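You operate a simulated robot arm through the tools that you are given. There is no shell and no other tool.

The job below is to be done with a simulated robot arm. You get a single attempt, and the scene is never put back.

JOB
Torque brake bolts 1, 2 and 3 to 20 N m, in that order.
Fine: use the bay nut runner and dock it again; bolt 4 is done already. Set down upright: bay nut runner.

Only the result counts: the job must be done as asked and must still hold three seconds after the hand-in. Knocking over, shifting, dropping, spilling or breaking anything else fails it.

ROBOT AND FRAMES
A 7-joint arm with a two-finger parallel gripper, fixed in place. Base frame: the origin is on the floor under the middle of its stand, x ahead of it, y to its left, z up. Units: mm, rad, N and s.
With the tool pointing down near the work surface it reaches from about 280 to 680 mm from the base axis. Its first joint turns from -1.152 to 1.152 rad. Payload 1.57 kg.
The tool frame sits at the grasp point between the pads (the TCP): z along the fingers, y along the line on which they close. The tips reach 30 mm beyond it. Largest opening 110 mm; finger width 24, thickness 12; the body of the gripper, 48 by 112 mm, starts 78 mm behind the TCP.
Orientation is told as [roll, pitch, yaw] about the base's x, y, z axes, in that order, counted from this pose: with the fingers straight down and closing along the base's y, the tool's x points along the base's -x, its y along +y and its z along -z.

CONTROLS
- The arm moves only by the tool play_rows. Its argument "rows" is a list of rows, each an object of numbers (a shift or turn left out is 0, a gripper value left out holds the last): "hand": the gripper command, from -1 (fully open) to 1 (shut), values between in proportion; "dx", "dy", "dz": the shift along the base's x, y, z in mm; "ax", "ay", "az": the turn, a rotation vector about the base's x, y, z in rad. In form: [{"hand": .., "dx": .., "dy": .., "dz": .., "ax": .., "ay": .., "az": ..}, ...]. A call has 1 to 20 rows; each row is the pose to reach, as a shift and turn from the pose commanded when the call began. A row lasts 0.2 s, in which the tool goes at most 50 mm and 0.15 rad; a call with a longer step from one row to the next is refused whole, and so is a gripper value outside its range. Where a pose cannot be reached the arm comes as near as it can. A force on the tool above 50 N (or 10 N above the force at the start of the call, whichever is more), or a blocked arm, ends the call early, and 0.2 s more pass. The fingers move at their own pace (about 108 mm/s each) and stop on an object; they squeeze with about 32 N. The grip force told is the motor's: it shows also when the fingers shut on nothing. Time passes only in rows, and 0.2 s behind the last, so rows that repeat a pose let the fingers close. The reply holds the time, the measured pose of the TCP, the force on the tool along the base axes, the opening and the grip force, in the units named above and with some noise, with the torque about the TCP (base axes, N m) and any sound that the robot's microphone picked up.
- Cameras (640 x 400 px; columns grow to the right, rows downward): "scene" is fixed at [177.9, -398.9, 1428.3]; the picture's right is [0.67, -0.74, 0.00], its down [-0.31, -0.28, -0.91] and it looks along [0.67, 0.61, -0.42] (base axes); focal length 361 px, centre (320, 200). "wrist" rides on the gripper at [70, 16, -141] in the tool frame; the picture's right is [-0.23, 0.97, 0.00], its down [-0.85, -0.20, -0.48] and it looks along [-0.47, -0.11, 0.88] (tool axes); focal length 222 px, centre (320, 200).
- snapshot(camera): a new picture of that camera. The clock stands still meanwhile.
- point_at(camera, pixels): for up to 12 pixels [column, row] of the newest picture of that camera ("zoom" is the newest enlarged one), the place [x, y, z] in the base frame of the surface seen there, good to about 3 mm, but the place of the scene camera against the robot may be out by one fixed shift of up to 12 mm in any direction. The clock stands still meanwhile.
- inspect(camera, box): a new picture of the part [left, top, right, bottom] of that camera's present view, enlarged. The clock stands still meanwhile.
- job_done(): hands the job in; it is judged then, once.

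Leave the gripper open and the arm clear of the work at the hand-in unless told otherwise.

The tools are called after "Emit:" as a command line: name --argument value ..., lists and objects as JSON in quotes. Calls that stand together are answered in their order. play_rows: Moves the arm, as the interface text tells. Its arguments: {"type":"object","properties":{"rows":{"type":"array","items":{"type":"object","properties":{"hand":{"type":"number"},"dx":{"type":"number"},"dy":{"type":"number"},"dz":{"type":"number"},"ax":{"type":"number"},"ay":{"type":"number"},"az":{"type":"number"}}}}},"required":["rows"]} The other tools are called the same way: snapshot (camera) takes a picture; point_at (camera, pixels) gives the place of the surface under pixels of a picture; inspect (camera, box) takes an enlarged picture of a part of a camera's view; job_done () hands the job in.

At the start:

```text
time: 0.0
position: [381.8, 214.7, 1255.2]
orientation: [0.001, -0.001, 0.001]
wrist_force: [0.0, -0.3, -0.1]
torque: [0.01, -0.01, -0.02]
width: 109.9
grip_force: 0.0
```

scene: 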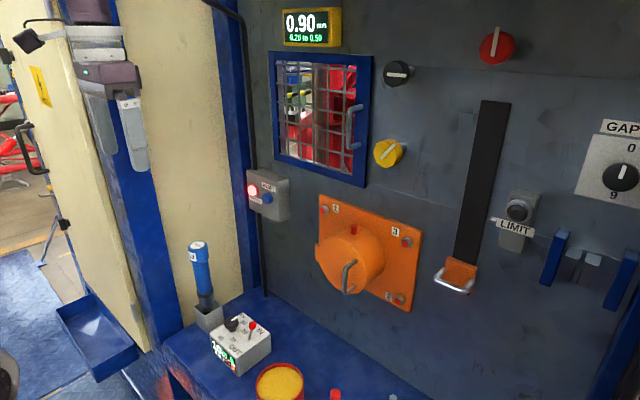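
wrist: 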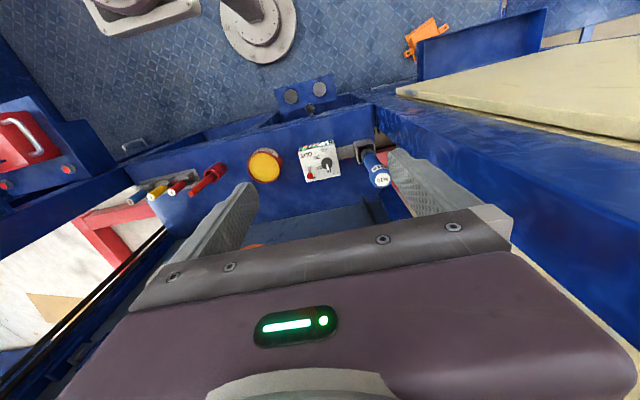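

I start by looking closer: the orange brake plate with bolts around (370,250), the blue nut runner in its dock at (203,280), the control box at (240,345), and the panel displays.

Emit:
inspect --camera "scene" --box '[300, 180, 440, 320]'

Emit:
inspect --camera "scene" --box '[160, 220, 320, 400]'

Emit:
inspect --camera "scene" --box '[230, 0, 420, 220]'

Emit:
inspect --camera "wrist" --box '[240, 110, 420, 220]'

```text
2.86 times, centred on (370, 250) of scene
```

zoom: 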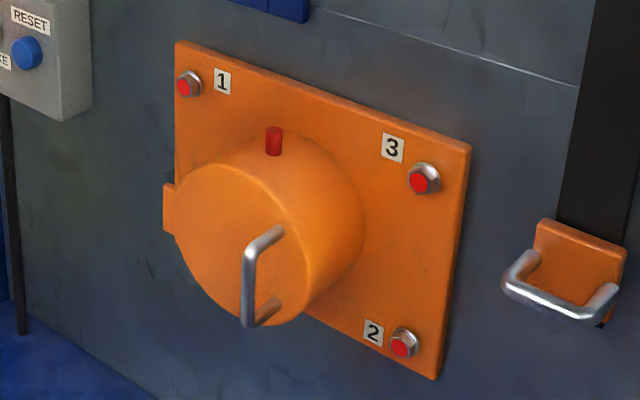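

```text
2.22 times, centred on (240, 310) of scene
```

zoom: 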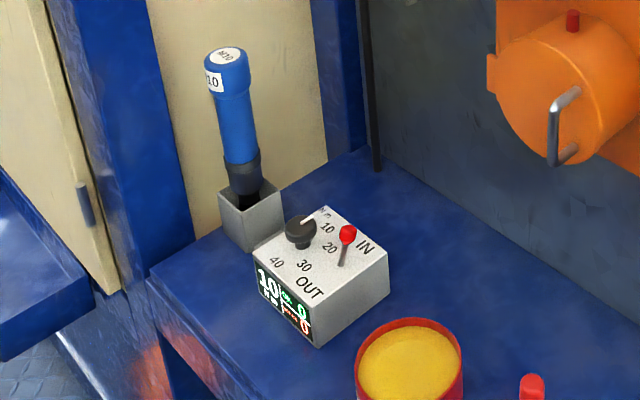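

```text
1.82 times, centred on (325, 110) of scene
```

zoom: 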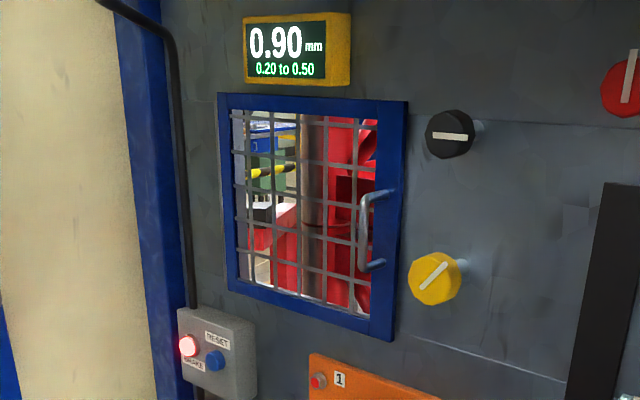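

```text
3.56 times, centred on (330, 165) of wrist
```

zoom: 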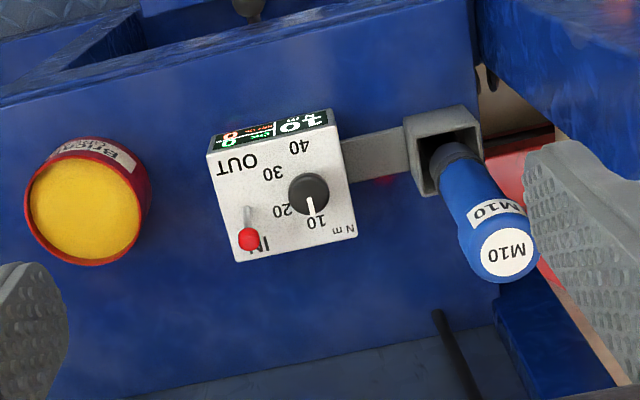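

The controller reads about "10" with a lever IN/OUT, and its knob points to 10. I zoom further on the controller display and the knob, and on the nut runner.

Emit:
inspect --camera "scene" --box '[205, 305, 275, 380]'

Emit:
inspect --camera "scene" --box '[180, 230, 230, 340]'

Emit:
inspect --camera "wrist" --box '[295, 130, 345, 190]'

Emit:
inspect --camera "scene" --box '[230, 330, 400, 400]'

```text
5.33 times, centred on (240, 342) of scene
```

zoom: 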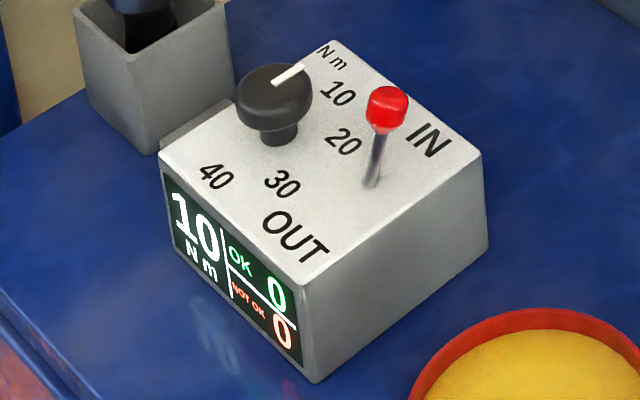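

```text
3.64 times, centred on (205, 285) of scene
```

zoom: 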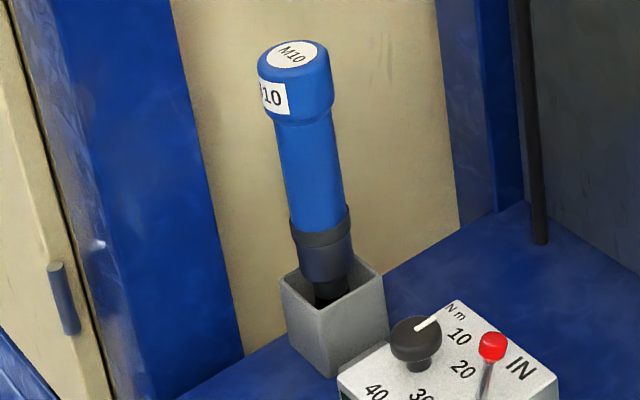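

```text
6.67 times, centred on (320, 160) of wrist
```

zoom: 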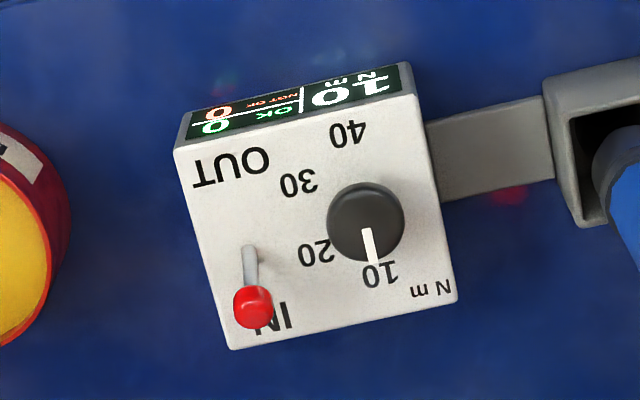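

```text
3.76 times, centred on (315, 365) of scene
```

zoom: 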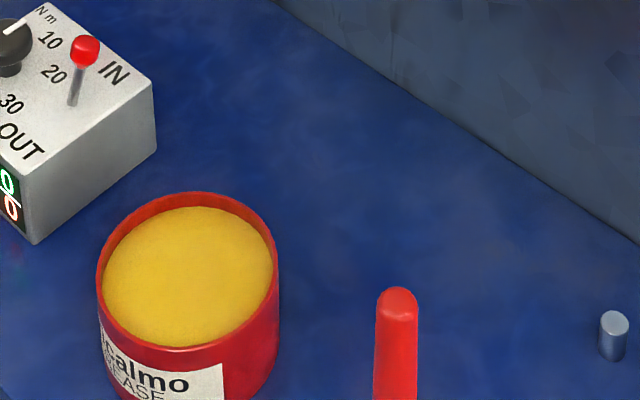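

I measure the key places in the scene picture: bolts 1 (324,209), 3 (406,242), 2 (399,300), plate surface around them, nut runner top, dock and controller.

Emit:
snapshot --camera "scene"

Emit:
point_at --camera "scene" --pixels '[[324, 209], [406, 242], [399, 300], [345, 215], [415, 260], [405, 290], [330, 240], [350, 262], [347, 275], [440, 200], [300, 250], [380, 225]]'

Emit:
point_at --camera "scene" --pixels '[[197, 244], [200, 260], [204, 290], [197, 305], [205, 320], [222, 310], [251, 324], [233, 324], [225, 320], [241, 355], [250, 345], [270, 305]]'

Emit:
point_at --camera "wrist" --pixels '[[325, 163], [311, 175], [381, 179], [358, 150], [375, 160], [342, 158], [305, 145], [330, 145], [264, 165], [350, 200], [335, 180], [315, 90]]'

```text
taken
```

scene: 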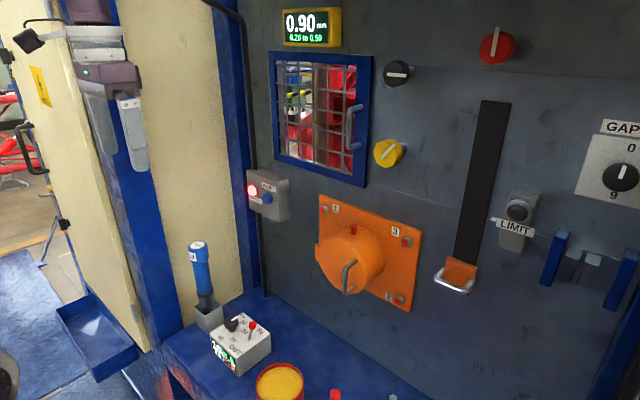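

```text
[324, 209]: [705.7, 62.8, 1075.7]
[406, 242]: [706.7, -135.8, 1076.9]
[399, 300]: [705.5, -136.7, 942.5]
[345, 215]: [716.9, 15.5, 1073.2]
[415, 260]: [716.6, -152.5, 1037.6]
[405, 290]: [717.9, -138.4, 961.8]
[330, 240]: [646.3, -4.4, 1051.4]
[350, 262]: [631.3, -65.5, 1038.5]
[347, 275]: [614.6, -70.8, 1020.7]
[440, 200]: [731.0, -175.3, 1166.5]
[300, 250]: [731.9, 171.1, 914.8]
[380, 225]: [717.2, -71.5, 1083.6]
```

```text
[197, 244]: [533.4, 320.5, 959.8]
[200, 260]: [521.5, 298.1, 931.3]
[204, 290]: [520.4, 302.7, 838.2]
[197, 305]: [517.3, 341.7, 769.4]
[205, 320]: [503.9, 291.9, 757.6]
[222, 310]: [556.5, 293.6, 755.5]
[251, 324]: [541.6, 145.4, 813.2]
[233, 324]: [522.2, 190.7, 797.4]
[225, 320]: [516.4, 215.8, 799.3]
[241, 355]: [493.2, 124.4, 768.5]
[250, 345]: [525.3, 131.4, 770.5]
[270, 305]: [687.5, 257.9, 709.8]
```

```text
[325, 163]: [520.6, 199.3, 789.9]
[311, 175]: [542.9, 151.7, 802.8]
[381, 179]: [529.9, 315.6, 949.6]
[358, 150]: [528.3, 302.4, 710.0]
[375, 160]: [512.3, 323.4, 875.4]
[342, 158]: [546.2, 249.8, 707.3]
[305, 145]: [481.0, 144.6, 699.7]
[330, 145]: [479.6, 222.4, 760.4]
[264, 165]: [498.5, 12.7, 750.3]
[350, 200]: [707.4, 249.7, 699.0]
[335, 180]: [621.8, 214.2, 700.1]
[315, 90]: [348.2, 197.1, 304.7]
```

The wrist camera and the scene camera agree except that scene readings sit about 10 mm too high in z. The controller knob at roughly (521,199,795) must go from 10 to 20 while the lever stays at IN. I lower the hand above the controller for a closer wrist look.

Emit:
play_rows --rows '[{"hand": -1, "dx": 13, "dy": -2, "dz": -30}, {"dx": 26, "dy": -5, "dz": -60}, {"dx": 39, "dy": -7, "dz": -92}, {"dx": 52, "dy": -10, "dz": -125}, {"dx": 65, "dy": -12, "dz": -160}, {"dx": 78, "dy": -15, "dz": -195}, {"dx": 78, "dy": -15, "dz": -195}]'

Emit:
snapshot --camera "wrist"

```text
time: 1.6
position: [459.7, 199.7, 1061.2]
orientation: [-0.001, 0.0, -0.002]
wrist_force: [0.6, 0.6, -0.6]
torque: [-0.02, -0.06, -0.01]
width: 110.3
grip_force: 0.1
```

```text
taken
```

wrist: 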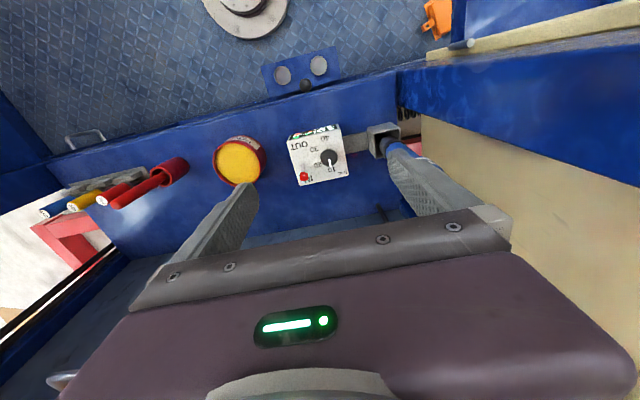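

I see the controller at (318,157) in the wrist view. I enlarge it and measure the knob, pointer, labels and lever.

Emit:
inspect --camera "wrist" --box '[280, 115, 360, 195]'

Emit:
inspect --camera "scene" --box '[205, 300, 275, 380]'

```text
5.00 times, centred on (320, 155) of wrist
```

zoom: 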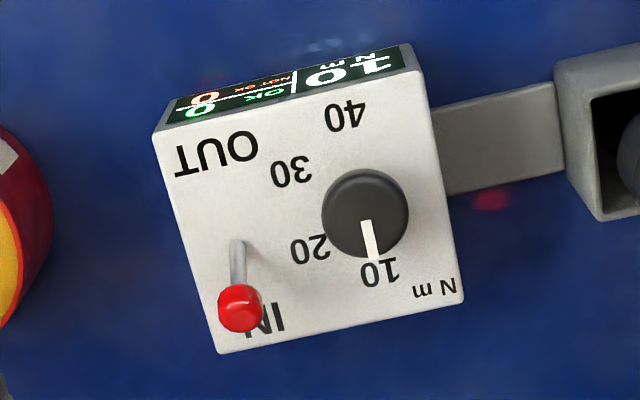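

```text
5.00 times, centred on (240, 340) of scene
```

zoom: 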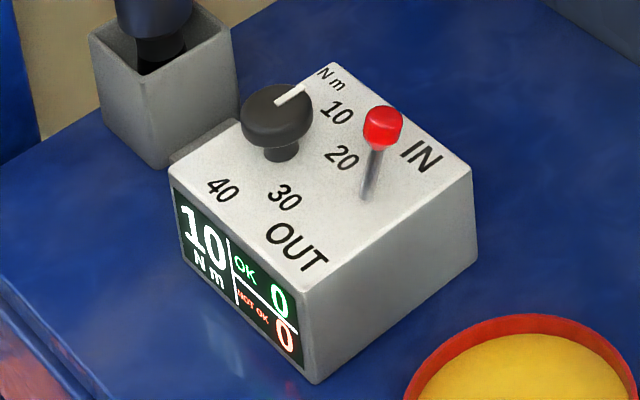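

I measure the label and knob positions with both cameras.

Emit:
point_at --camera "wrist" --pixels '[[329, 157.4], [321.4, 157.4], [336.6, 157.4], [329.2, 159.4], [330.4, 165.5], [333, 170.5], [318, 166], [314.4, 149.4], [325, 138.4], [304, 176.4], [303.8, 164], [347, 170]]'

Emit:
point_at --camera "zoom" --pixels '[[337, 112], [341, 157], [284, 198], [222, 190], [282, 158], [278, 110], [275, 102], [303, 88], [250, 120], [305, 105], [383, 125], [363, 196]]'

```text
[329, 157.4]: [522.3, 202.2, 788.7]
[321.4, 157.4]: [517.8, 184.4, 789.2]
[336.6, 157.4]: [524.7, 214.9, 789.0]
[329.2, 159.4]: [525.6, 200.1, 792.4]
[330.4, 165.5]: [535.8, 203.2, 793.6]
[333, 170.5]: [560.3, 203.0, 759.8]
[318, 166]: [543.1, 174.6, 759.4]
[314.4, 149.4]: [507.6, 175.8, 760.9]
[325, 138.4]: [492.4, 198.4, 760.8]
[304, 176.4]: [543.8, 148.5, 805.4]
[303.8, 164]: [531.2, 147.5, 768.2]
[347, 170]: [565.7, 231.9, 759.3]
```

```text
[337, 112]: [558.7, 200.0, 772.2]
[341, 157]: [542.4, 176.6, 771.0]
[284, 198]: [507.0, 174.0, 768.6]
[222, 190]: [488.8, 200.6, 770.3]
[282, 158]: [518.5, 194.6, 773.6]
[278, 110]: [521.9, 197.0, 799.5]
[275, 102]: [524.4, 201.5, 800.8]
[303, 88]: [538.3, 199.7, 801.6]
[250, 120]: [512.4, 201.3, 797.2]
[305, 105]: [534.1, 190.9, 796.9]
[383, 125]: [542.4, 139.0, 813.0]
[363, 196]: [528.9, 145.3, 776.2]
```

Labels around the knob centre (524,200): 10 lies toward +x, 20 about 60° clockwise from it (seen from above), knob top z≈791, box top z≈760. I turn the hand +1.92 rad in yaw at a safe height so the fingers will straddle the knob along x, away from the lever, and set the opening to about 60 mm.

Emit:
play_rows --rows '[{"hand": -0.1, "dx": 5, "dz": -6, "az": 0.14}, {"dx": 10, "dz": -12, "az": 0.28}, {"dx": 15, "dz": -18, "az": 0.42}, {"dx": 20, "dz": -24, "az": 0.56}, {"dx": 25, "dz": -30, "az": 0.7}, {"dx": 30, "dz": -36, "az": 0.84}, {"dx": 35, "dz": -42, "az": 0.98}, {"dx": 40, "dz": -48, "az": 1.12}, {"dx": 45, "dz": -54, "az": 1.26}, {"dx": 50, "dz": -60, "az": 1.4}, {"dx": 55, "dz": -60, "az": 1.54}, {"dx": 60, "dz": -60, "az": 1.68}, {"dx": 64, "dz": -60, "az": 1.82}, {"dx": 64, "dz": -60, "az": 1.92}, {"dx": 64, "dz": -60, "az": 1.92}]'

Emit:
snapshot --camera "wrist"

Emit:
snapshot --camera "scene"

```text
time: 4.8
position: [522.8, 200.0, 999.9]
orientation: [-0.003, -0.001, 1.922]
wrist_force: [0.0, 0.1, -1.1]
torque: [0.01, 0.0, 0.01]
width: 60.4
grip_force: 0.0
```

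```text
taken
```

wrist: 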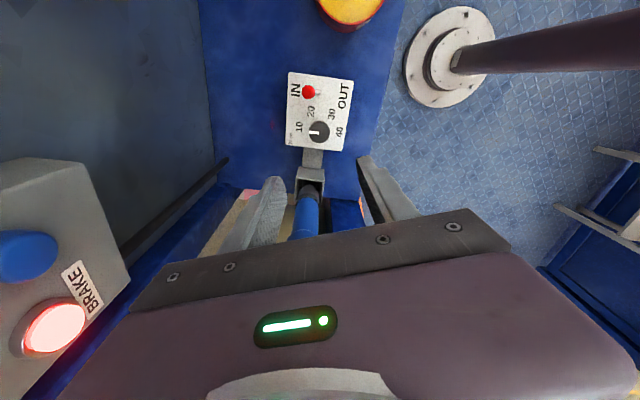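

```text
taken
```

scene: 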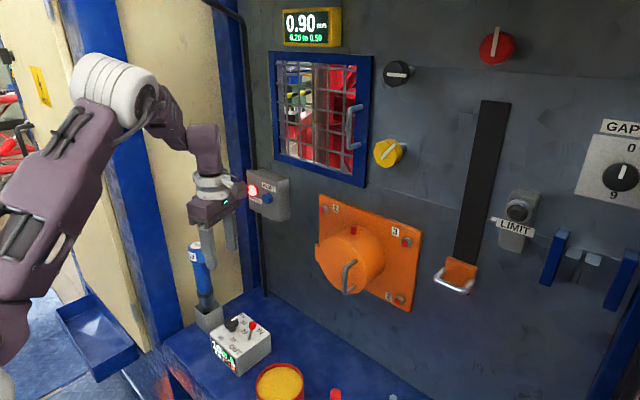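

The yaw worked and nothing is near. I enlarge the controller in this new wrist view, around (318,112), to refine the knob centre.

Emit:
inspect --camera "wrist" --box '[280, 65, 360, 155]'

```text
4.44 times, centred on (320, 110) of wrist
```

zoom: 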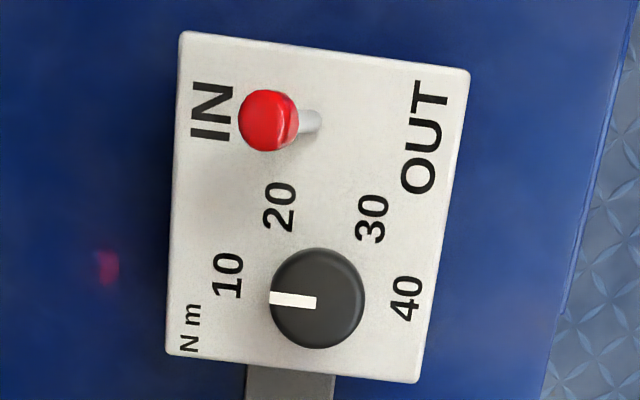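

I measure the knob's top outline, the pointer and labels in this zoom.

Emit:
point_at --camera "zoom" --pixels '[[278, 298], [352, 298], [316, 258], [316, 330], [310, 300], [273, 298], [228, 276], [280, 207], [372, 218], [405, 298], [267, 115], [310, 122]]'

```text
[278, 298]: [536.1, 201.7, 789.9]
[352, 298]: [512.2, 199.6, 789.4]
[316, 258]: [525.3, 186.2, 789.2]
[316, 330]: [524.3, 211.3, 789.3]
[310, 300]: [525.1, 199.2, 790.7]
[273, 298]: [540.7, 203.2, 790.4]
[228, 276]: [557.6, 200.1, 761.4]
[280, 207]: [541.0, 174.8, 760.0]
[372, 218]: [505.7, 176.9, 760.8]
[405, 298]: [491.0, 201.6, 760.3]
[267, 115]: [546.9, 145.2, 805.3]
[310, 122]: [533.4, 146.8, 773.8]
```

Knob centre is (524.5, 200), top z≈790, pointer along +x at 10. I descend with the fingers either side until the tips are at z≈767, then close on the knob.

Emit:
play_rows --rows '[{"dx": 1, "dz": -40}, {"dx": 1, "dz": -80}, {"dx": 1, "dz": -120}, {"dx": 1, "dz": -150}, {"dx": 1, "dz": -175}, {"dx": 1, "dz": -190}, {"dx": 1, "dz": -202}, {"dx": 1, "dz": -202}]'

Emit:
snapshot --camera "wrist"

Emit:
inspect --camera "scene" --box '[180, 220, 290, 390]'

```text
time: 6.6
position: [522.5, 200.5, 797.8]
orientation: [0.001, 0.0, 1.919]
wrist_force: [-0.2, 0.3, -0.3]
torque: [0.01, 0.0, -0.02]
width: 60.4
grip_force: 0.2
```

```text
taken
```

wrist: 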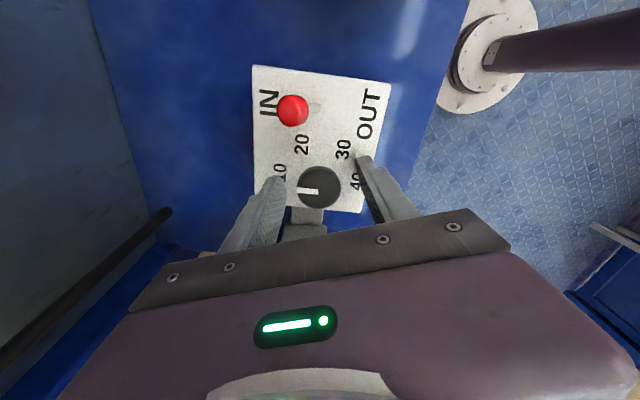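

```text
2.35 times, centred on (235, 305) of scene
```

zoom: 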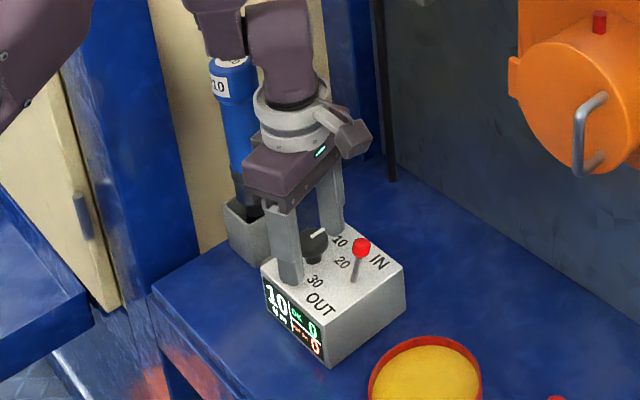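

The fingers straddle the knob cleanly. I close on it (with a 1.5 mm correction in x) and let the grip settle.

Emit:
play_rows --rows '[{"hand": 0.2, "dx": 1}, {"hand": 1, "dx": 1}, {"hand": 1, "dx": 1}, {"hand": 1, "dx": 1}]'

```text
time: 7.6
position: [525.7, 199.6, 798.6]
orientation: [0.001, 0.001, 1.919]
wrist_force: [5.2, 1.5, -4.8]
torque: [-0.02, -0.14, -0.04]
width: 33.5
grip_force: 41.4
```

The fingers hold the 33.5 mm knob. Now I turn it -1.05 rad (clockwise from above, from 10 toward 20) and check the display.

Emit:
play_rows --rows '[{"az": -0.12}, {"az": -0.24}, {"az": -0.36}, {"az": -0.48}, {"az": -0.6}, {"az": -0.72}, {"az": -0.84}, {"az": -0.95}, {"az": -1.05}, {"az": -1.05}]'

Emit:
inspect --camera "scene" --box '[205, 300, 275, 380]'

Emit:
inspect --camera "wrist" --box '[220, 50, 420, 230]'

```text
time: 9.8
position: [523.0, 200.4, 798.1]
orientation: [0.001, 0.005, 0.869]
wrist_force: [-35.6, 4.5, 15.9]
torque: [0.04, 0.91, 0.1]
width: 33.9
grip_force: 41.1
```

```text
5.00 times, centred on (240, 340) of scene
```

zoom: 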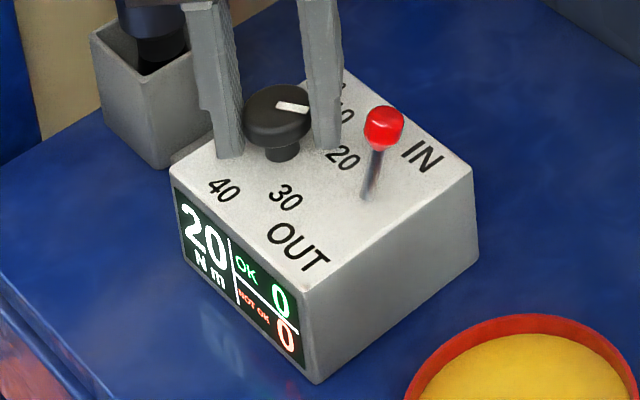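

```text
2.22 times, centred on (320, 140) of wrist
```

zoom: 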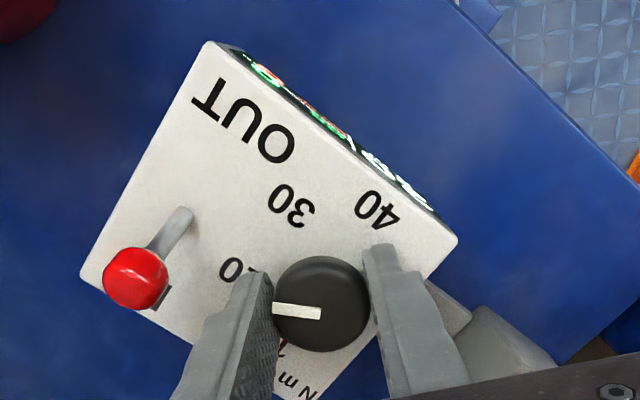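

The display now reads 20 N m and the lever is still at IN. The force of -36 N in x shows I am pushing the knob about 2 mm sideways, so I relieve that, open to about 50 mm and rise straight up.

Emit:
play_rows --rows '[{"dx": -1}, {"dx": -2}, {"dx": -2, "hand": 0.09}, {"dx": -2, "hand": 0.09}, {"dx": -2, "hand": 0.09}]'

Emit:
inspect --camera "scene" --box '[205, 300, 275, 380]'

```text
time: 11.0
position: [522.8, 199.5, 797.6]
orientation: [0.001, 0.001, 0.868]
wrist_force: [-0.2, -0.7, 0.3]
torque: [-0.04, 0.0, 0.0]
width: 50.1
grip_force: 0.1
```

```text
5.00 times, centred on (240, 340) of scene
```

zoom: 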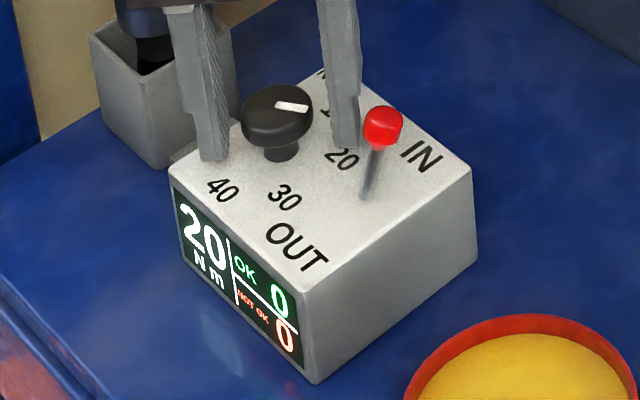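

The knob is free and the display holds 20. I rise straight up to a safe height, then unwind the yaw to 0 while opening the fingers, to look at the runner.

Emit:
play_rows --rows '[{"dz": 20}, {"dz": 50}, {"dz": 100}, {"dz": 150}, {"dz": 200}, {"dz": 250}, {"dz": 290, "dx": -10, "az": -0.14}, {"dz": 300, "dx": -25, "az": -0.28}, {"dz": 300, "dx": -40, "az": -0.42}, {"dz": 300, "dx": -55, "az": -0.56}, {"dz": 300, "dx": -70, "az": -0.7}, {"dz": 300, "dx": -85, "az": -0.82, "hand": -1}, {"dz": 300, "dx": -100, "az": -0.87}, {"dz": 300, "dx": -100, "az": -0.87}]'

Emit:
snapshot --camera "wrist"

Emit:
snapshot --camera "scene"

```text
time: 14.0
position: [422.6, 200.0, 1099.1]
orientation: [-0.001, 0.001, -0.002]
wrist_force: [-0.7, -0.4, 0.3]
torque: [-0.03, 0.01, -0.02]
width: 109.9
grip_force: 0.0
```

```text
taken
```

wrist: 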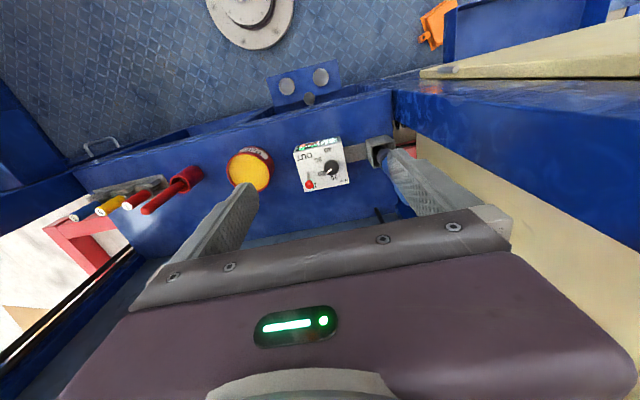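

```text
taken
```

scene: 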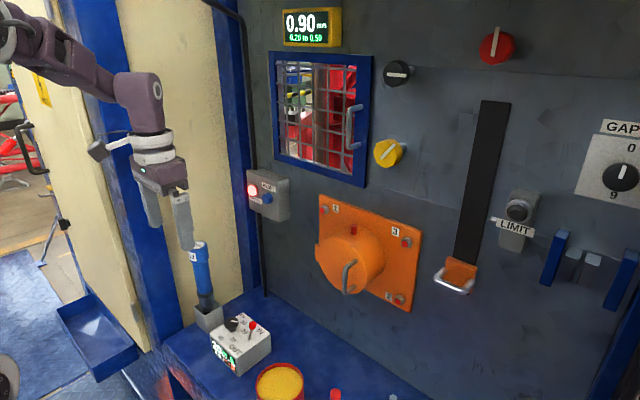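

I measure the side wall and posts around the runner, plus the runner outline and the brake box, from the scene picture.

Emit:
point_at --camera "scene" --pixels '[[222, 230], [205, 180], [180, 220], [160, 300], [145, 260], [240, 220], [190, 315], [245, 285], [282, 185], [275, 210], [260, 260], [232, 180]]'

Emit:
inspect --camera "scene" --box '[180, 230, 230, 340]'

```text
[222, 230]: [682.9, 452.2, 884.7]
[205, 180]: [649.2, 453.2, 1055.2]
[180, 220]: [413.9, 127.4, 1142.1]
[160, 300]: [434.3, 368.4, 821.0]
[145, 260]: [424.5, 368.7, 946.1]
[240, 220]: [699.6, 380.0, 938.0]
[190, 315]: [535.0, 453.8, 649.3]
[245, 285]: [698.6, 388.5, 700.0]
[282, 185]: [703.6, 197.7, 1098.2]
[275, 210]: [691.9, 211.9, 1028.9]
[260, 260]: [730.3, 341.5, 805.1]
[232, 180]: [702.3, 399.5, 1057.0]
```

```text
3.64 times, centred on (205, 285) of scene
```

zoom: 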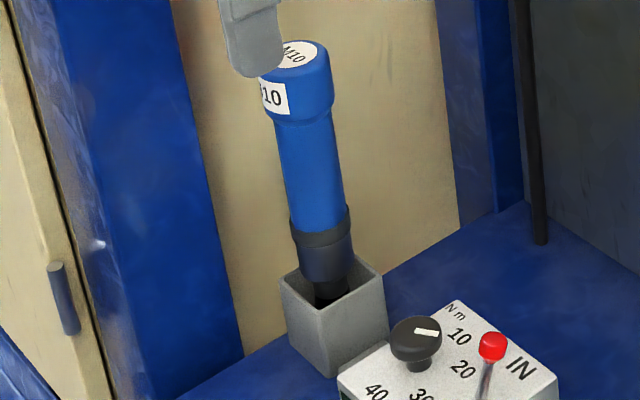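

I measure the runner's profile and dock in the zoom, and the blue post's edge.

Emit:
point_at --camera "zoom" --pixels '[[305, 60], [300, 100], [303, 128], [310, 175], [320, 240], [325, 275], [330, 292], [331, 325], [285, 280], [384, 292], [345, 262], [331, 372]]'

Emit:
point_at --camera "scene" --pixels '[[176, 300], [170, 260], [180, 320], [120, 250], [165, 335], [210, 330], [196, 260], [212, 262], [197, 282], [212, 285], [200, 296], [213, 296]]'

Emit:
point_at --camera "wrist" --pixels '[[378, 148], [370, 145], [385, 143], [390, 152], [400, 160], [395, 170], [410, 145], [367, 155], [392, 137], [420, 100], [500, 150], [450, 170]]'

```text
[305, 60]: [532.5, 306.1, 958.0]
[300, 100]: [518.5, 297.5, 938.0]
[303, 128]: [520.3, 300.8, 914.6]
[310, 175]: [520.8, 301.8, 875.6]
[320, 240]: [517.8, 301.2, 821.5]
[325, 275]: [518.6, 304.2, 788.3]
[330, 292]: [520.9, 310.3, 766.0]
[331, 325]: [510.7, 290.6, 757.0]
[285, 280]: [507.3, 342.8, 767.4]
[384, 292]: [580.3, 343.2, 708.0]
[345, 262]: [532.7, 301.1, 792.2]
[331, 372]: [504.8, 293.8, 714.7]
```

```text
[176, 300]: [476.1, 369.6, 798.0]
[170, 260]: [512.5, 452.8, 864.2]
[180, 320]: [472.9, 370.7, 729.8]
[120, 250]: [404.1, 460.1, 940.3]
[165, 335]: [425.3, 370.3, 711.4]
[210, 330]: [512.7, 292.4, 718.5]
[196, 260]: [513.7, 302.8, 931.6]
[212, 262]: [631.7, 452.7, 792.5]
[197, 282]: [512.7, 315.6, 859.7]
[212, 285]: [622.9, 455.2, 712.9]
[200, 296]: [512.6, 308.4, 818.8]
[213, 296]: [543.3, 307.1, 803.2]
```

```text
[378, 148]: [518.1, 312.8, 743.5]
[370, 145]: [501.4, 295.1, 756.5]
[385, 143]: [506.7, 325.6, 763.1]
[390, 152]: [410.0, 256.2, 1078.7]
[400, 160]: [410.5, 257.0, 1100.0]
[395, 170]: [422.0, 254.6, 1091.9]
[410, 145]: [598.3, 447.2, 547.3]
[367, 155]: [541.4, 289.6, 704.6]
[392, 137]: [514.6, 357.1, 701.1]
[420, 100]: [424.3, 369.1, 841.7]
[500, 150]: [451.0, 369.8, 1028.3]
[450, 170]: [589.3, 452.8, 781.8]
```

I take a closer look at the gripper's finger shape in the current scene view around (165,190) to decide how deep to grip the runner.

Emit:
inspect --camera "scene" --box '[85, 60, 225, 270]'

Emit:
inspect --camera "wrist" --box '[150, 130, 520, 300]'

```text
1.90 times, centred on (155, 165) of scene
```

zoom: 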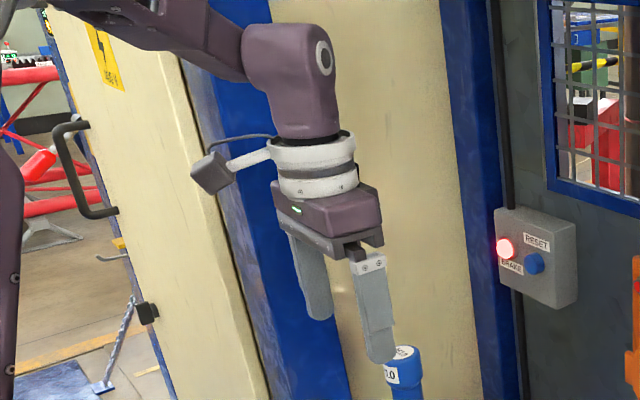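

```text
1.73 times, centred on (335, 215) of wrist
```

zoom: 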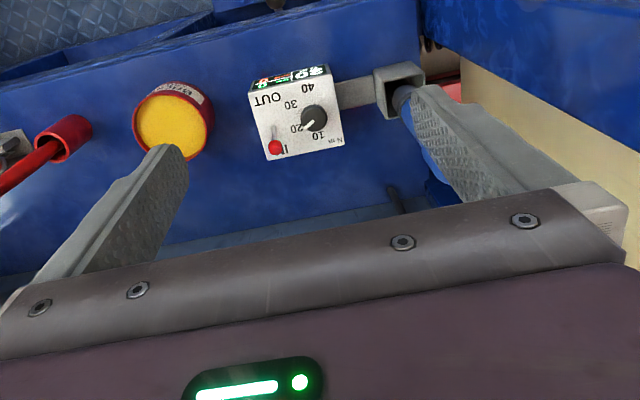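

The textured pads sit at the lower finger half, so I will grip the cap around the TCP. Before picking it up I test, empty, whether the arm can hold the tool horizontal toward the panel: pitch by -1.57 while moving in front of bolt 1 at a distance.

Emit:
play_rows --rows '[{"dy": -12, "ay": -0.14}, {"dy": -24, "ay": -0.28}, {"dy": -36, "ay": -0.42}, {"dy": -48, "ay": -0.56}, {"dy": -60, "ay": -0.7}, {"dy": -72, "ay": -0.84}, {"dy": -84, "ay": -0.98}, {"dy": -96, "ay": -1.12}, {"dy": -108, "ay": -1.26}, {"dy": -120, "ay": -1.4}, {"dy": -132, "ay": -1.5}, {"dy": -138, "ay": -1.57}, {"dy": -138, "dx": 20, "dz": -15, "ay": -1.57}, {"dy": -138, "dx": 50, "dz": -33, "ay": -1.57}, {"dy": -138, "dx": 50, "dz": -33, "ay": -1.57}]'

Emit:
snapshot --camera "wrist"

Emit:
snapshot --camera "scene"

```text
time: 17.2
position: [566.6, 116.7, 1077.9]
orientation: [0.563, -1.57, -0.562]
wrist_force: [-0.4, -0.5, 0.5]
torque: [-0.01, -0.01, 0.0]
width: 110.0
grip_force: 0.1
out of reach, approached as far as the arm can: row 5, 6, 7, 8, 9, 10, 11, 12, 13, 14, 15
```

```text
taken
```

wrist: 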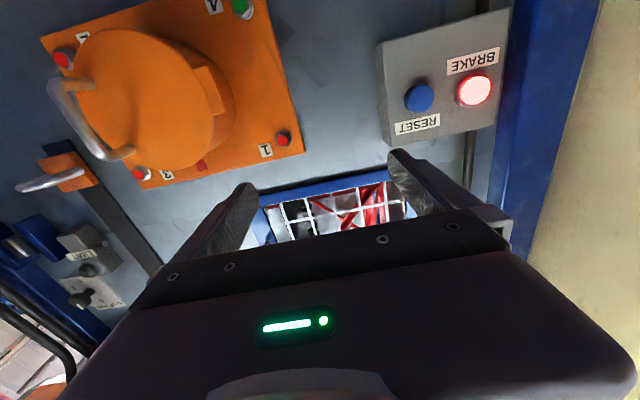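

```text
taken
```

scene: 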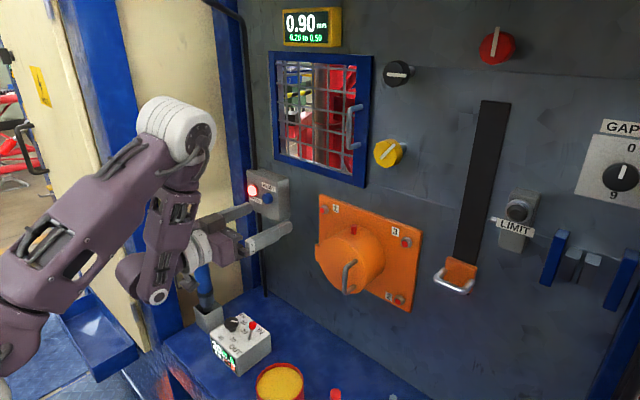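

Tool-horizontal is out of reach this close in (it stopped at x=567, y=117), so an in-line grasp is ruled out; I also see bolt 4 already green at (243,8). A tilted grasp on the runner's blue body should work: at the bolts the tool would point down-forward by about 0.7 rad. I test that pose empty in front of bolt 1.

Emit:
play_rows --rows '[{"dx": 40, "dy": 25, "ay": 0.1}, {"dx": 60, "dy": 10, "ay": 0.2}, {"dx": 70, "dy": 0, "ay": 0.32}, {"dx": 80, "dy": 0, "ay": 0.45}, {"dx": 80, "dy": 0, "ay": 0.58}, {"dx": 80, "dy": 0, "ay": 0.7}, {"dx": 80, "dy": 0, "ay": 0.8}, {"dx": 80, "dy": 0, "ay": 0.87}, {"dx": 80, "dy": 0, "ay": 0.87}]'

Emit:
snapshot --camera "wrist"

Emit:
snapshot --camera "scene"

```text
time: 19.2
position: [642.9, 116.8, 1075.7]
orientation: [0.002, -0.701, 0.0]
wrist_force: [-0.5, 0.5, 0.4]
torque: [0.0, -0.03, -0.03]
width: 110.1
grip_force: 0.0
```

```text
taken
```

wrist: 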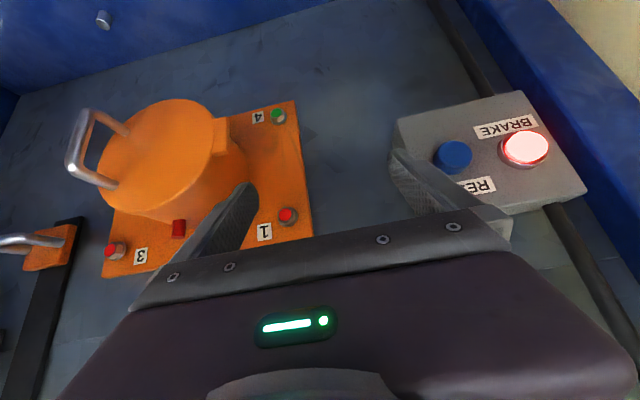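

```text
taken
```

scene: 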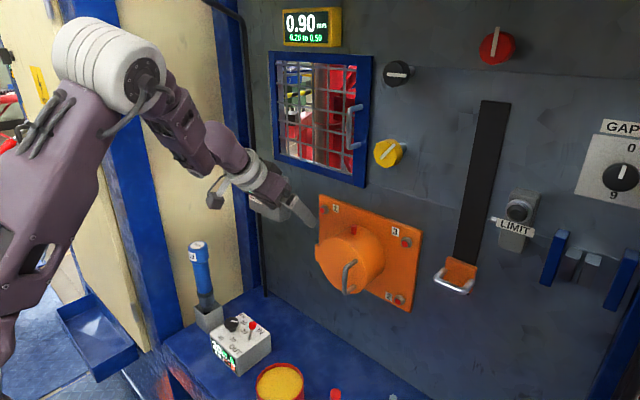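

The commanded pose had been clamped, so I am at (643,117,1076) with pitch -0.70. I back away from the panel and test the three bolt stations (TCP x≈550, i.e. with 150 mm of runner ahead) while empty.

Emit:
play_rows --rows '[{"dx": -35, "dy": -10}, {"dx": -70, "dy": -25}, {"dx": -93, "dy": -55, "dz": -10}, {"dx": -93, "dy": -55, "dz": -10}]'

Emit:
play_rows --rows '[{"dx": -30, "dy": -45}, {"dx": -30, "dy": -90}, {"dx": -30, "dy": -135}, {"dx": -10, "dy": -175}, {"dx": 0, "dy": -198}, {"dx": 0, "dy": -198}]'

Emit:
play_rows --rows '[{"dz": -45}, {"dz": -90}, {"dz": -134}, {"dz": -134}]'

Emit:
snapshot --camera "wrist"

Emit:
snapshot --camera "scene"

```text
time: 20.2
position: [550.8, 63.4, 1065.2]
orientation: [0.0, -0.7, -0.003]
wrist_force: [-1.3, -0.9, 0.4]
torque: [0.03, -0.04, 0.04]
width: 110.1
grip_force: 0.1
```

```text
refused: row 1 steps farther than a row can; nothing moved
```

```text
time: 21.2
position: [552.4, 65.0, 932.3]
orientation: [-0.001, -0.699, 0.0]
wrist_force: [-0.3, 0.4, 0.3]
torque: [0.01, 0.01, -0.04]
width: 110.4
grip_force: 0.1
```

```text
taken
```

wrist: 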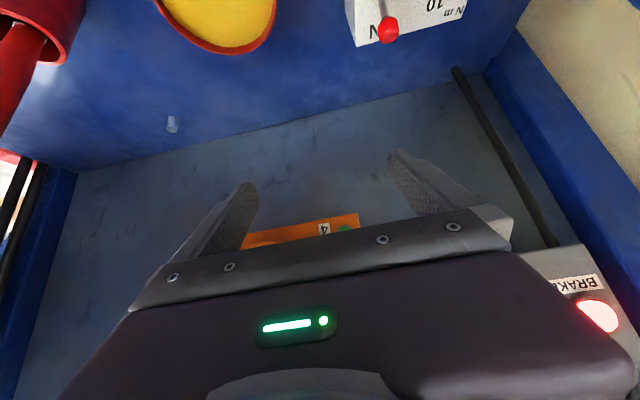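

```text
taken
```

scene: 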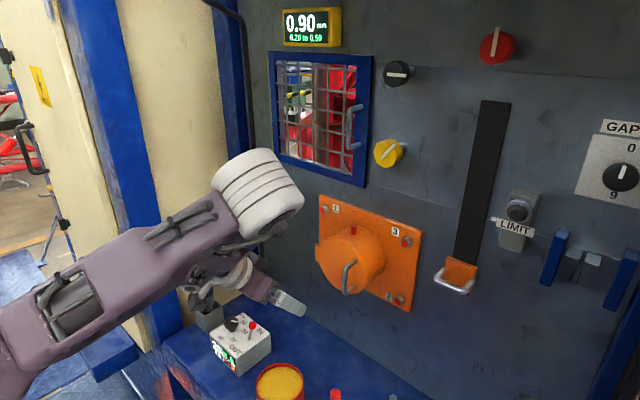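

The second call was refused (step too long) and the third lowered the hand to (552,65,932) freely, nothing touched. Now I test the bolt 2 and 3 stations: back off a bit, move to y=-136, then up.

Emit:
play_rows --rows '[{"dx": -30, "dy": -30}, {"dx": -50, "dy": -70}, {"dx": -50, "dy": -115}, {"dx": -30, "dy": -155}, {"dx": -5, "dy": -185}, {"dx": 0, "dy": -200}, {"dx": 0, "dy": -200}]'

Emit:
snapshot --camera "scene"

Emit:
snapshot --camera "wrist"

```text
time: 22.8
position: [549.4, -137.3, 931.8]
orientation: [-0.001, -0.698, 0.001]
wrist_force: [0.7, 0.3, -0.2]
torque: [0.01, -0.01, 0.01]
width: 109.7
grip_force: 0.0
out of reach, approached as far as the arm can: row 2, 3
```

```text
taken
```

scene: 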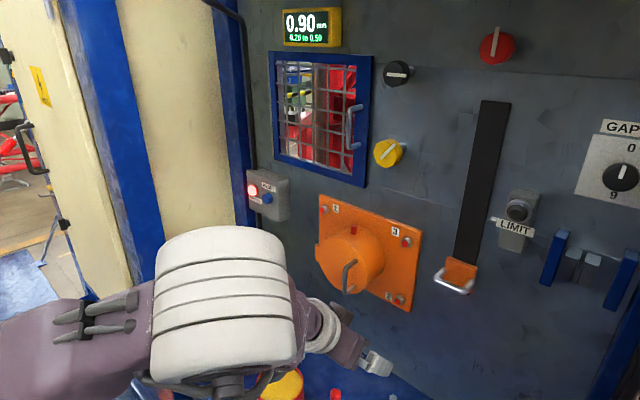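

```text
taken
```

wrist: 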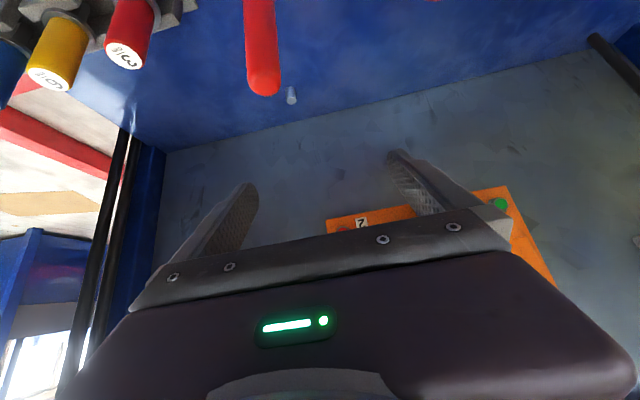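

All three stations are reachable at tilt 0.70. At upper left of this wrist view I see coloured tools with numbers at (125,50) and (50,75); I zoom in to be sure they are not other nut runners.

Emit:
inspect --camera "wrist" --box '[0, 0, 300, 160]'

Emit:
inspect --camera "scene" --box '[310, 180, 480, 320]'

```text
2.13 times, centred on (150, 80) of wrist
```

zoom: 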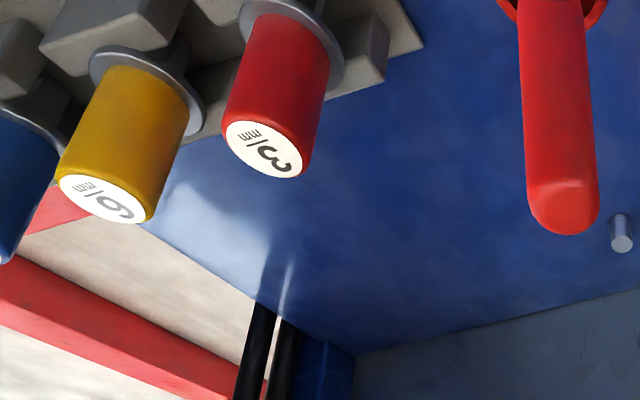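

```text
2.86 times, centred on (395, 250) of scene
```

zoom: 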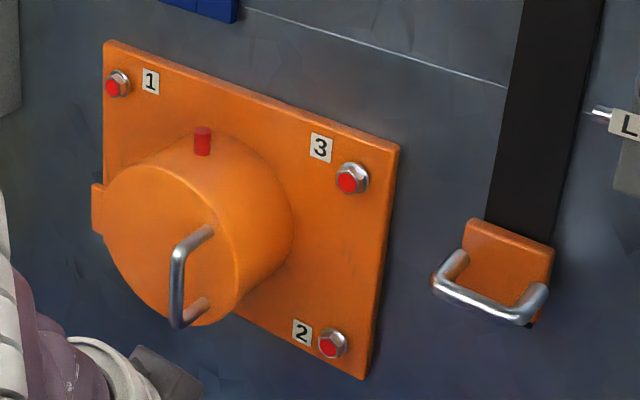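

Those are GAP gauge pieces (3 mm, 6 mm), not runners. I go straight up (this also tests the bolt 3 station) and then to a raised viewpoint in front of the plate to measure the bolts with the wrist camera.

Emit:
play_rows --rows '[{"dz": 45}, {"dz": 90}, {"dz": 134}, {"dz": 180}, {"dz": 220}, {"dz": 250, "dy": 30}, {"dz": 258, "dy": 70}, {"dz": 258, "dy": 110}, {"dz": 258, "dy": 122, "dx": -9}, {"dz": 258, "dy": 122, "dx": -9}]'

Emit:
snapshot --camera "wrist"

```text
time: 25.0
position: [541.5, -16.9, 1187.4]
orientation: [0.0, -0.701, -0.001]
wrist_force: [-0.3, -0.7, 0.2]
torque: [-0.02, 0.03, 0.0]
width: 110.2
grip_force: 0.0
out of reach, approached as far as the arm can: row 3, 4
```

```text
taken
```

wrist: 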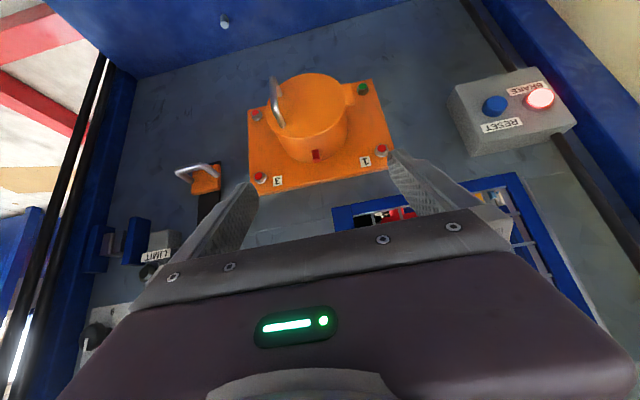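

Bolt 3 station was slightly out of reach at this tilt, so I will use a steeper tool later. Now I enlarge the plate in the wrist view to measure the bolts.

Emit:
inspect --camera "wrist" --box '[235, 60, 405, 200]'

```text
2.86 times, centred on (320, 130) of wrist
```

zoom: 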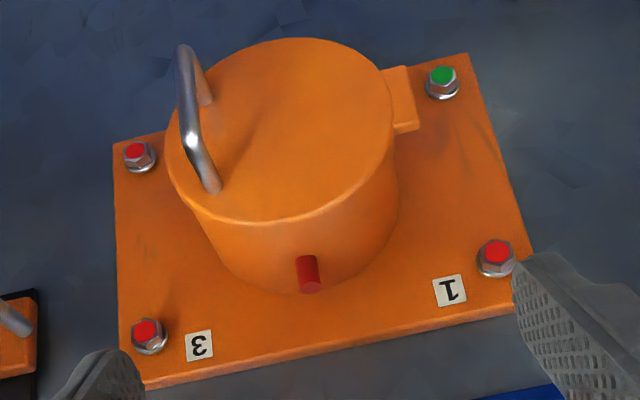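

I measure the red dots (bolt front faces) and plate near each.

Emit:
point_at --camera "zoom" --pixels '[[496, 253], [146, 331], [135, 151], [441, 75], [496, 270], [470, 240], [170, 310], [160, 180], [200, 150], [185, 50], [300, 130], [390, 100]]'

Emit:
snapshot --camera "scene"

Emit:
inspect --camera "scene" --box '[300, 190, 430, 320]'

```text
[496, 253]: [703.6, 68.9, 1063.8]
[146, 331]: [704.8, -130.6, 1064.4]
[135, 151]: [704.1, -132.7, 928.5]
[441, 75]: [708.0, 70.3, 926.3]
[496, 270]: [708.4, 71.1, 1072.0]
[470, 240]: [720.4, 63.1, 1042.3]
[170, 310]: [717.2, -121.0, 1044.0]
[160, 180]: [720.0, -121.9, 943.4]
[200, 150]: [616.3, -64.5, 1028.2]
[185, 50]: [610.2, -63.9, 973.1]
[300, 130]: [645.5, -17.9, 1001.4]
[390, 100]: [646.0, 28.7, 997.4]
```

```text
taken
```

scene: 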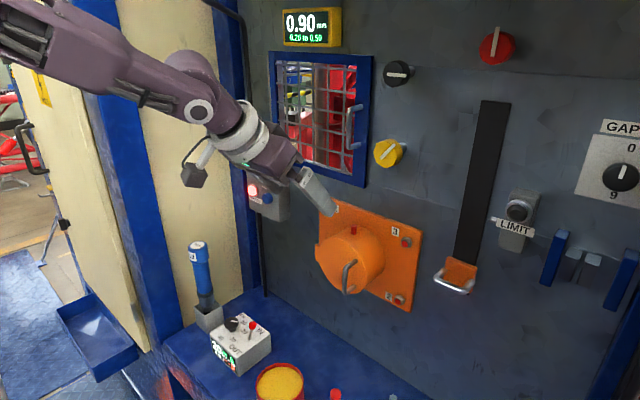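

```text
3.08 times, centred on (365, 255) of scene
```

zoom: 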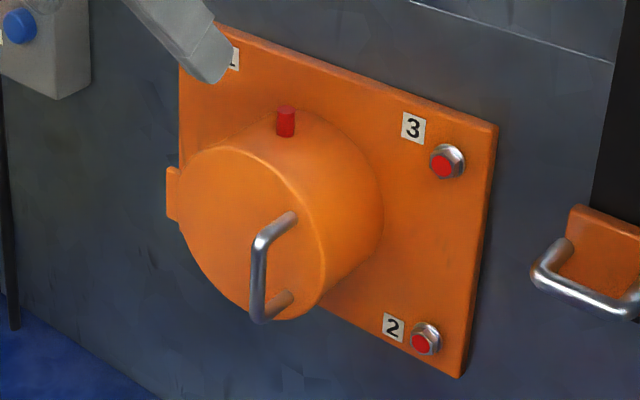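

Bolt fronts: 1 ≈ (704,68,1064), 3 ≈ (705,-131,1064), 2 ≈ (704,-133,929). I now retest the bolt 3 station with a steeper tool (tilt 0.5 rad from vertical).

Emit:
play_rows --rows '[{"ay": 0.1, "dy": -30}, {"ay": 0.2, "dy": -70}, {"ay": 0.2, "dy": -115, "dx": 5}, {"ay": 0.2, "dy": -115, "dx": 10, "dz": -45}, {"ay": 0.2, "dy": -115, "dx": 10, "dz": -90}, {"ay": 0.2, "dy": -115, "dx": 10, "dz": -123}, {"ay": 0.2, "dy": -115, "dx": 10, "dz": -123}]'

```text
time: 26.6
position: [549.5, -129.4, 1064.8]
orientation: [0.0, -0.5, -0.002]
wrist_force: [-0.2, 0.3, 0.1]
torque: [-0.02, -0.01, -0.01]
width: 110.2
grip_force: 0.0
```

Reachable. I test retreat room (x 510) here and down at bolt 2's height.

Emit:
play_rows --rows '[{"dx": -25}, {"dx": -45}, {"dx": -45, "dz": -45}, {"dx": -45, "dz": -90}, {"dx": -45, "dz": -135}, {"dx": -20, "dz": -135}, {"dx": 5, "dz": -135}, {"dx": 5, "dz": -135}]'

```text
time: 28.4
position: [553.3, -130.8, 931.5]
orientation: [-0.001, -0.501, -0.002]
wrist_force: [1.1, 0.4, 0.8]
torque: [-0.01, 0.01, -0.02]
width: 110.1
grip_force: 0.0
```

With tool tilt 0.5 all stations work. The matching pick pose is: closing along x, tool pointing toward +y and down (tilt 1.07 from vertical), which is a turn of (1.209,1.209,-1.209) from the bolt pose. I first go up and back, then turn at a safe height.

Emit:
play_rows --rows '[{"dx": -15, "dz": 40}, {"dx": -30, "dz": 85}, {"dx": -40, "dz": 130}, {"dx": -50, "dz": 175}, {"dx": -60, "dz": 205, "dy": 20}, {"dx": -70, "dz": 215, "dy": 60}, {"dx": -80, "dz": 215, "dy": 105}, {"dx": -80, "dz": 215, "dy": 150}, {"dx": -80, "dz": 215, "dy": 190}, {"dx": -80, "dz": 215, "dy": 190}]'

```text
time: 30.6
position: [473.9, 59.2, 1145.9]
orientation: [-0.001, -0.5, 0.001]
wrist_force: [-0.7, -0.5, 0.0]
torque: [0.0, -0.01, -0.01]
width: 110.2
grip_force: 0.1
```

I am at (474,59,1146). Now I turn to the pick orientation in 15 steps, drifting a little in +y.

Emit:
play_rows --rows '[{"ax": 0.0806, "ay": 0.0806, "az": -0.0806, "dy": 4}, {"ax": 0.1612, "ay": 0.1612, "az": -0.1612, "dy": 8}, {"ax": 0.2418, "ay": 0.2418, "az": -0.2418, "dy": 12}, {"ax": 0.3225, "ay": 0.3225, "az": -0.3225, "dy": 16}, {"ax": 0.4031, "ay": 0.4031, "az": -0.4031, "dy": 20}, {"ax": 0.4837, "ay": 0.4837, "az": -0.4837, "dy": 24}, {"ax": 0.5643, "ay": 0.5643, "az": -0.5643, "dy": 28}, {"ax": 0.6449, "ay": 0.6449, "az": -0.6449, "dy": 32}, {"ax": 0.7255, "ay": 0.7255, "az": -0.7255, "dy": 36}, {"ax": 0.8061, "ay": 0.8061, "az": -0.8061, "dy": 40}, {"ax": 0.8867, "ay": 0.8867, "az": -0.8867, "dy": 44}, {"ax": 0.9674, "ay": 0.9674, "az": -0.9674, "dy": 48}, {"ax": 1.048, "ay": 1.048, "az": -1.048, "dy": 52}, {"ax": 1.1286, "ay": 1.1286, "az": -1.1286, "dy": 56}, {"ax": 1.2092, "ay": 1.2092, "az": -1.2092, "dy": 60}, {"ax": 1.2092, "ay": 1.2092, "az": -1.2092, "dy": 60}]'

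Emit:
snapshot --camera "scene"

Emit:
snapshot --camera "wrist"

```text
time: 34.0
position: [476.0, 119.7, 1145.1]
orientation: [-0.002, 1.071, -1.578]
wrist_force: [-0.2, 0.2, -0.7]
torque: [-0.03, -0.02, -0.01]
width: 109.9
grip_force: 0.1
```

```text
taken
```

scene: 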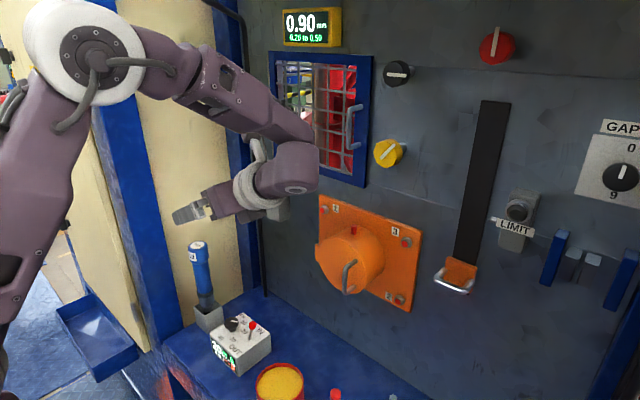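

```text
taken
```

wrist: 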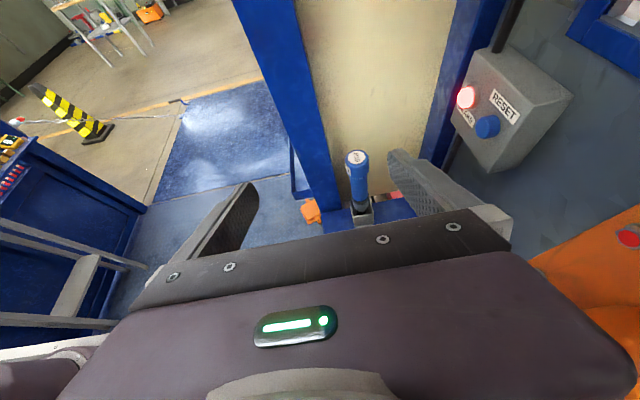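

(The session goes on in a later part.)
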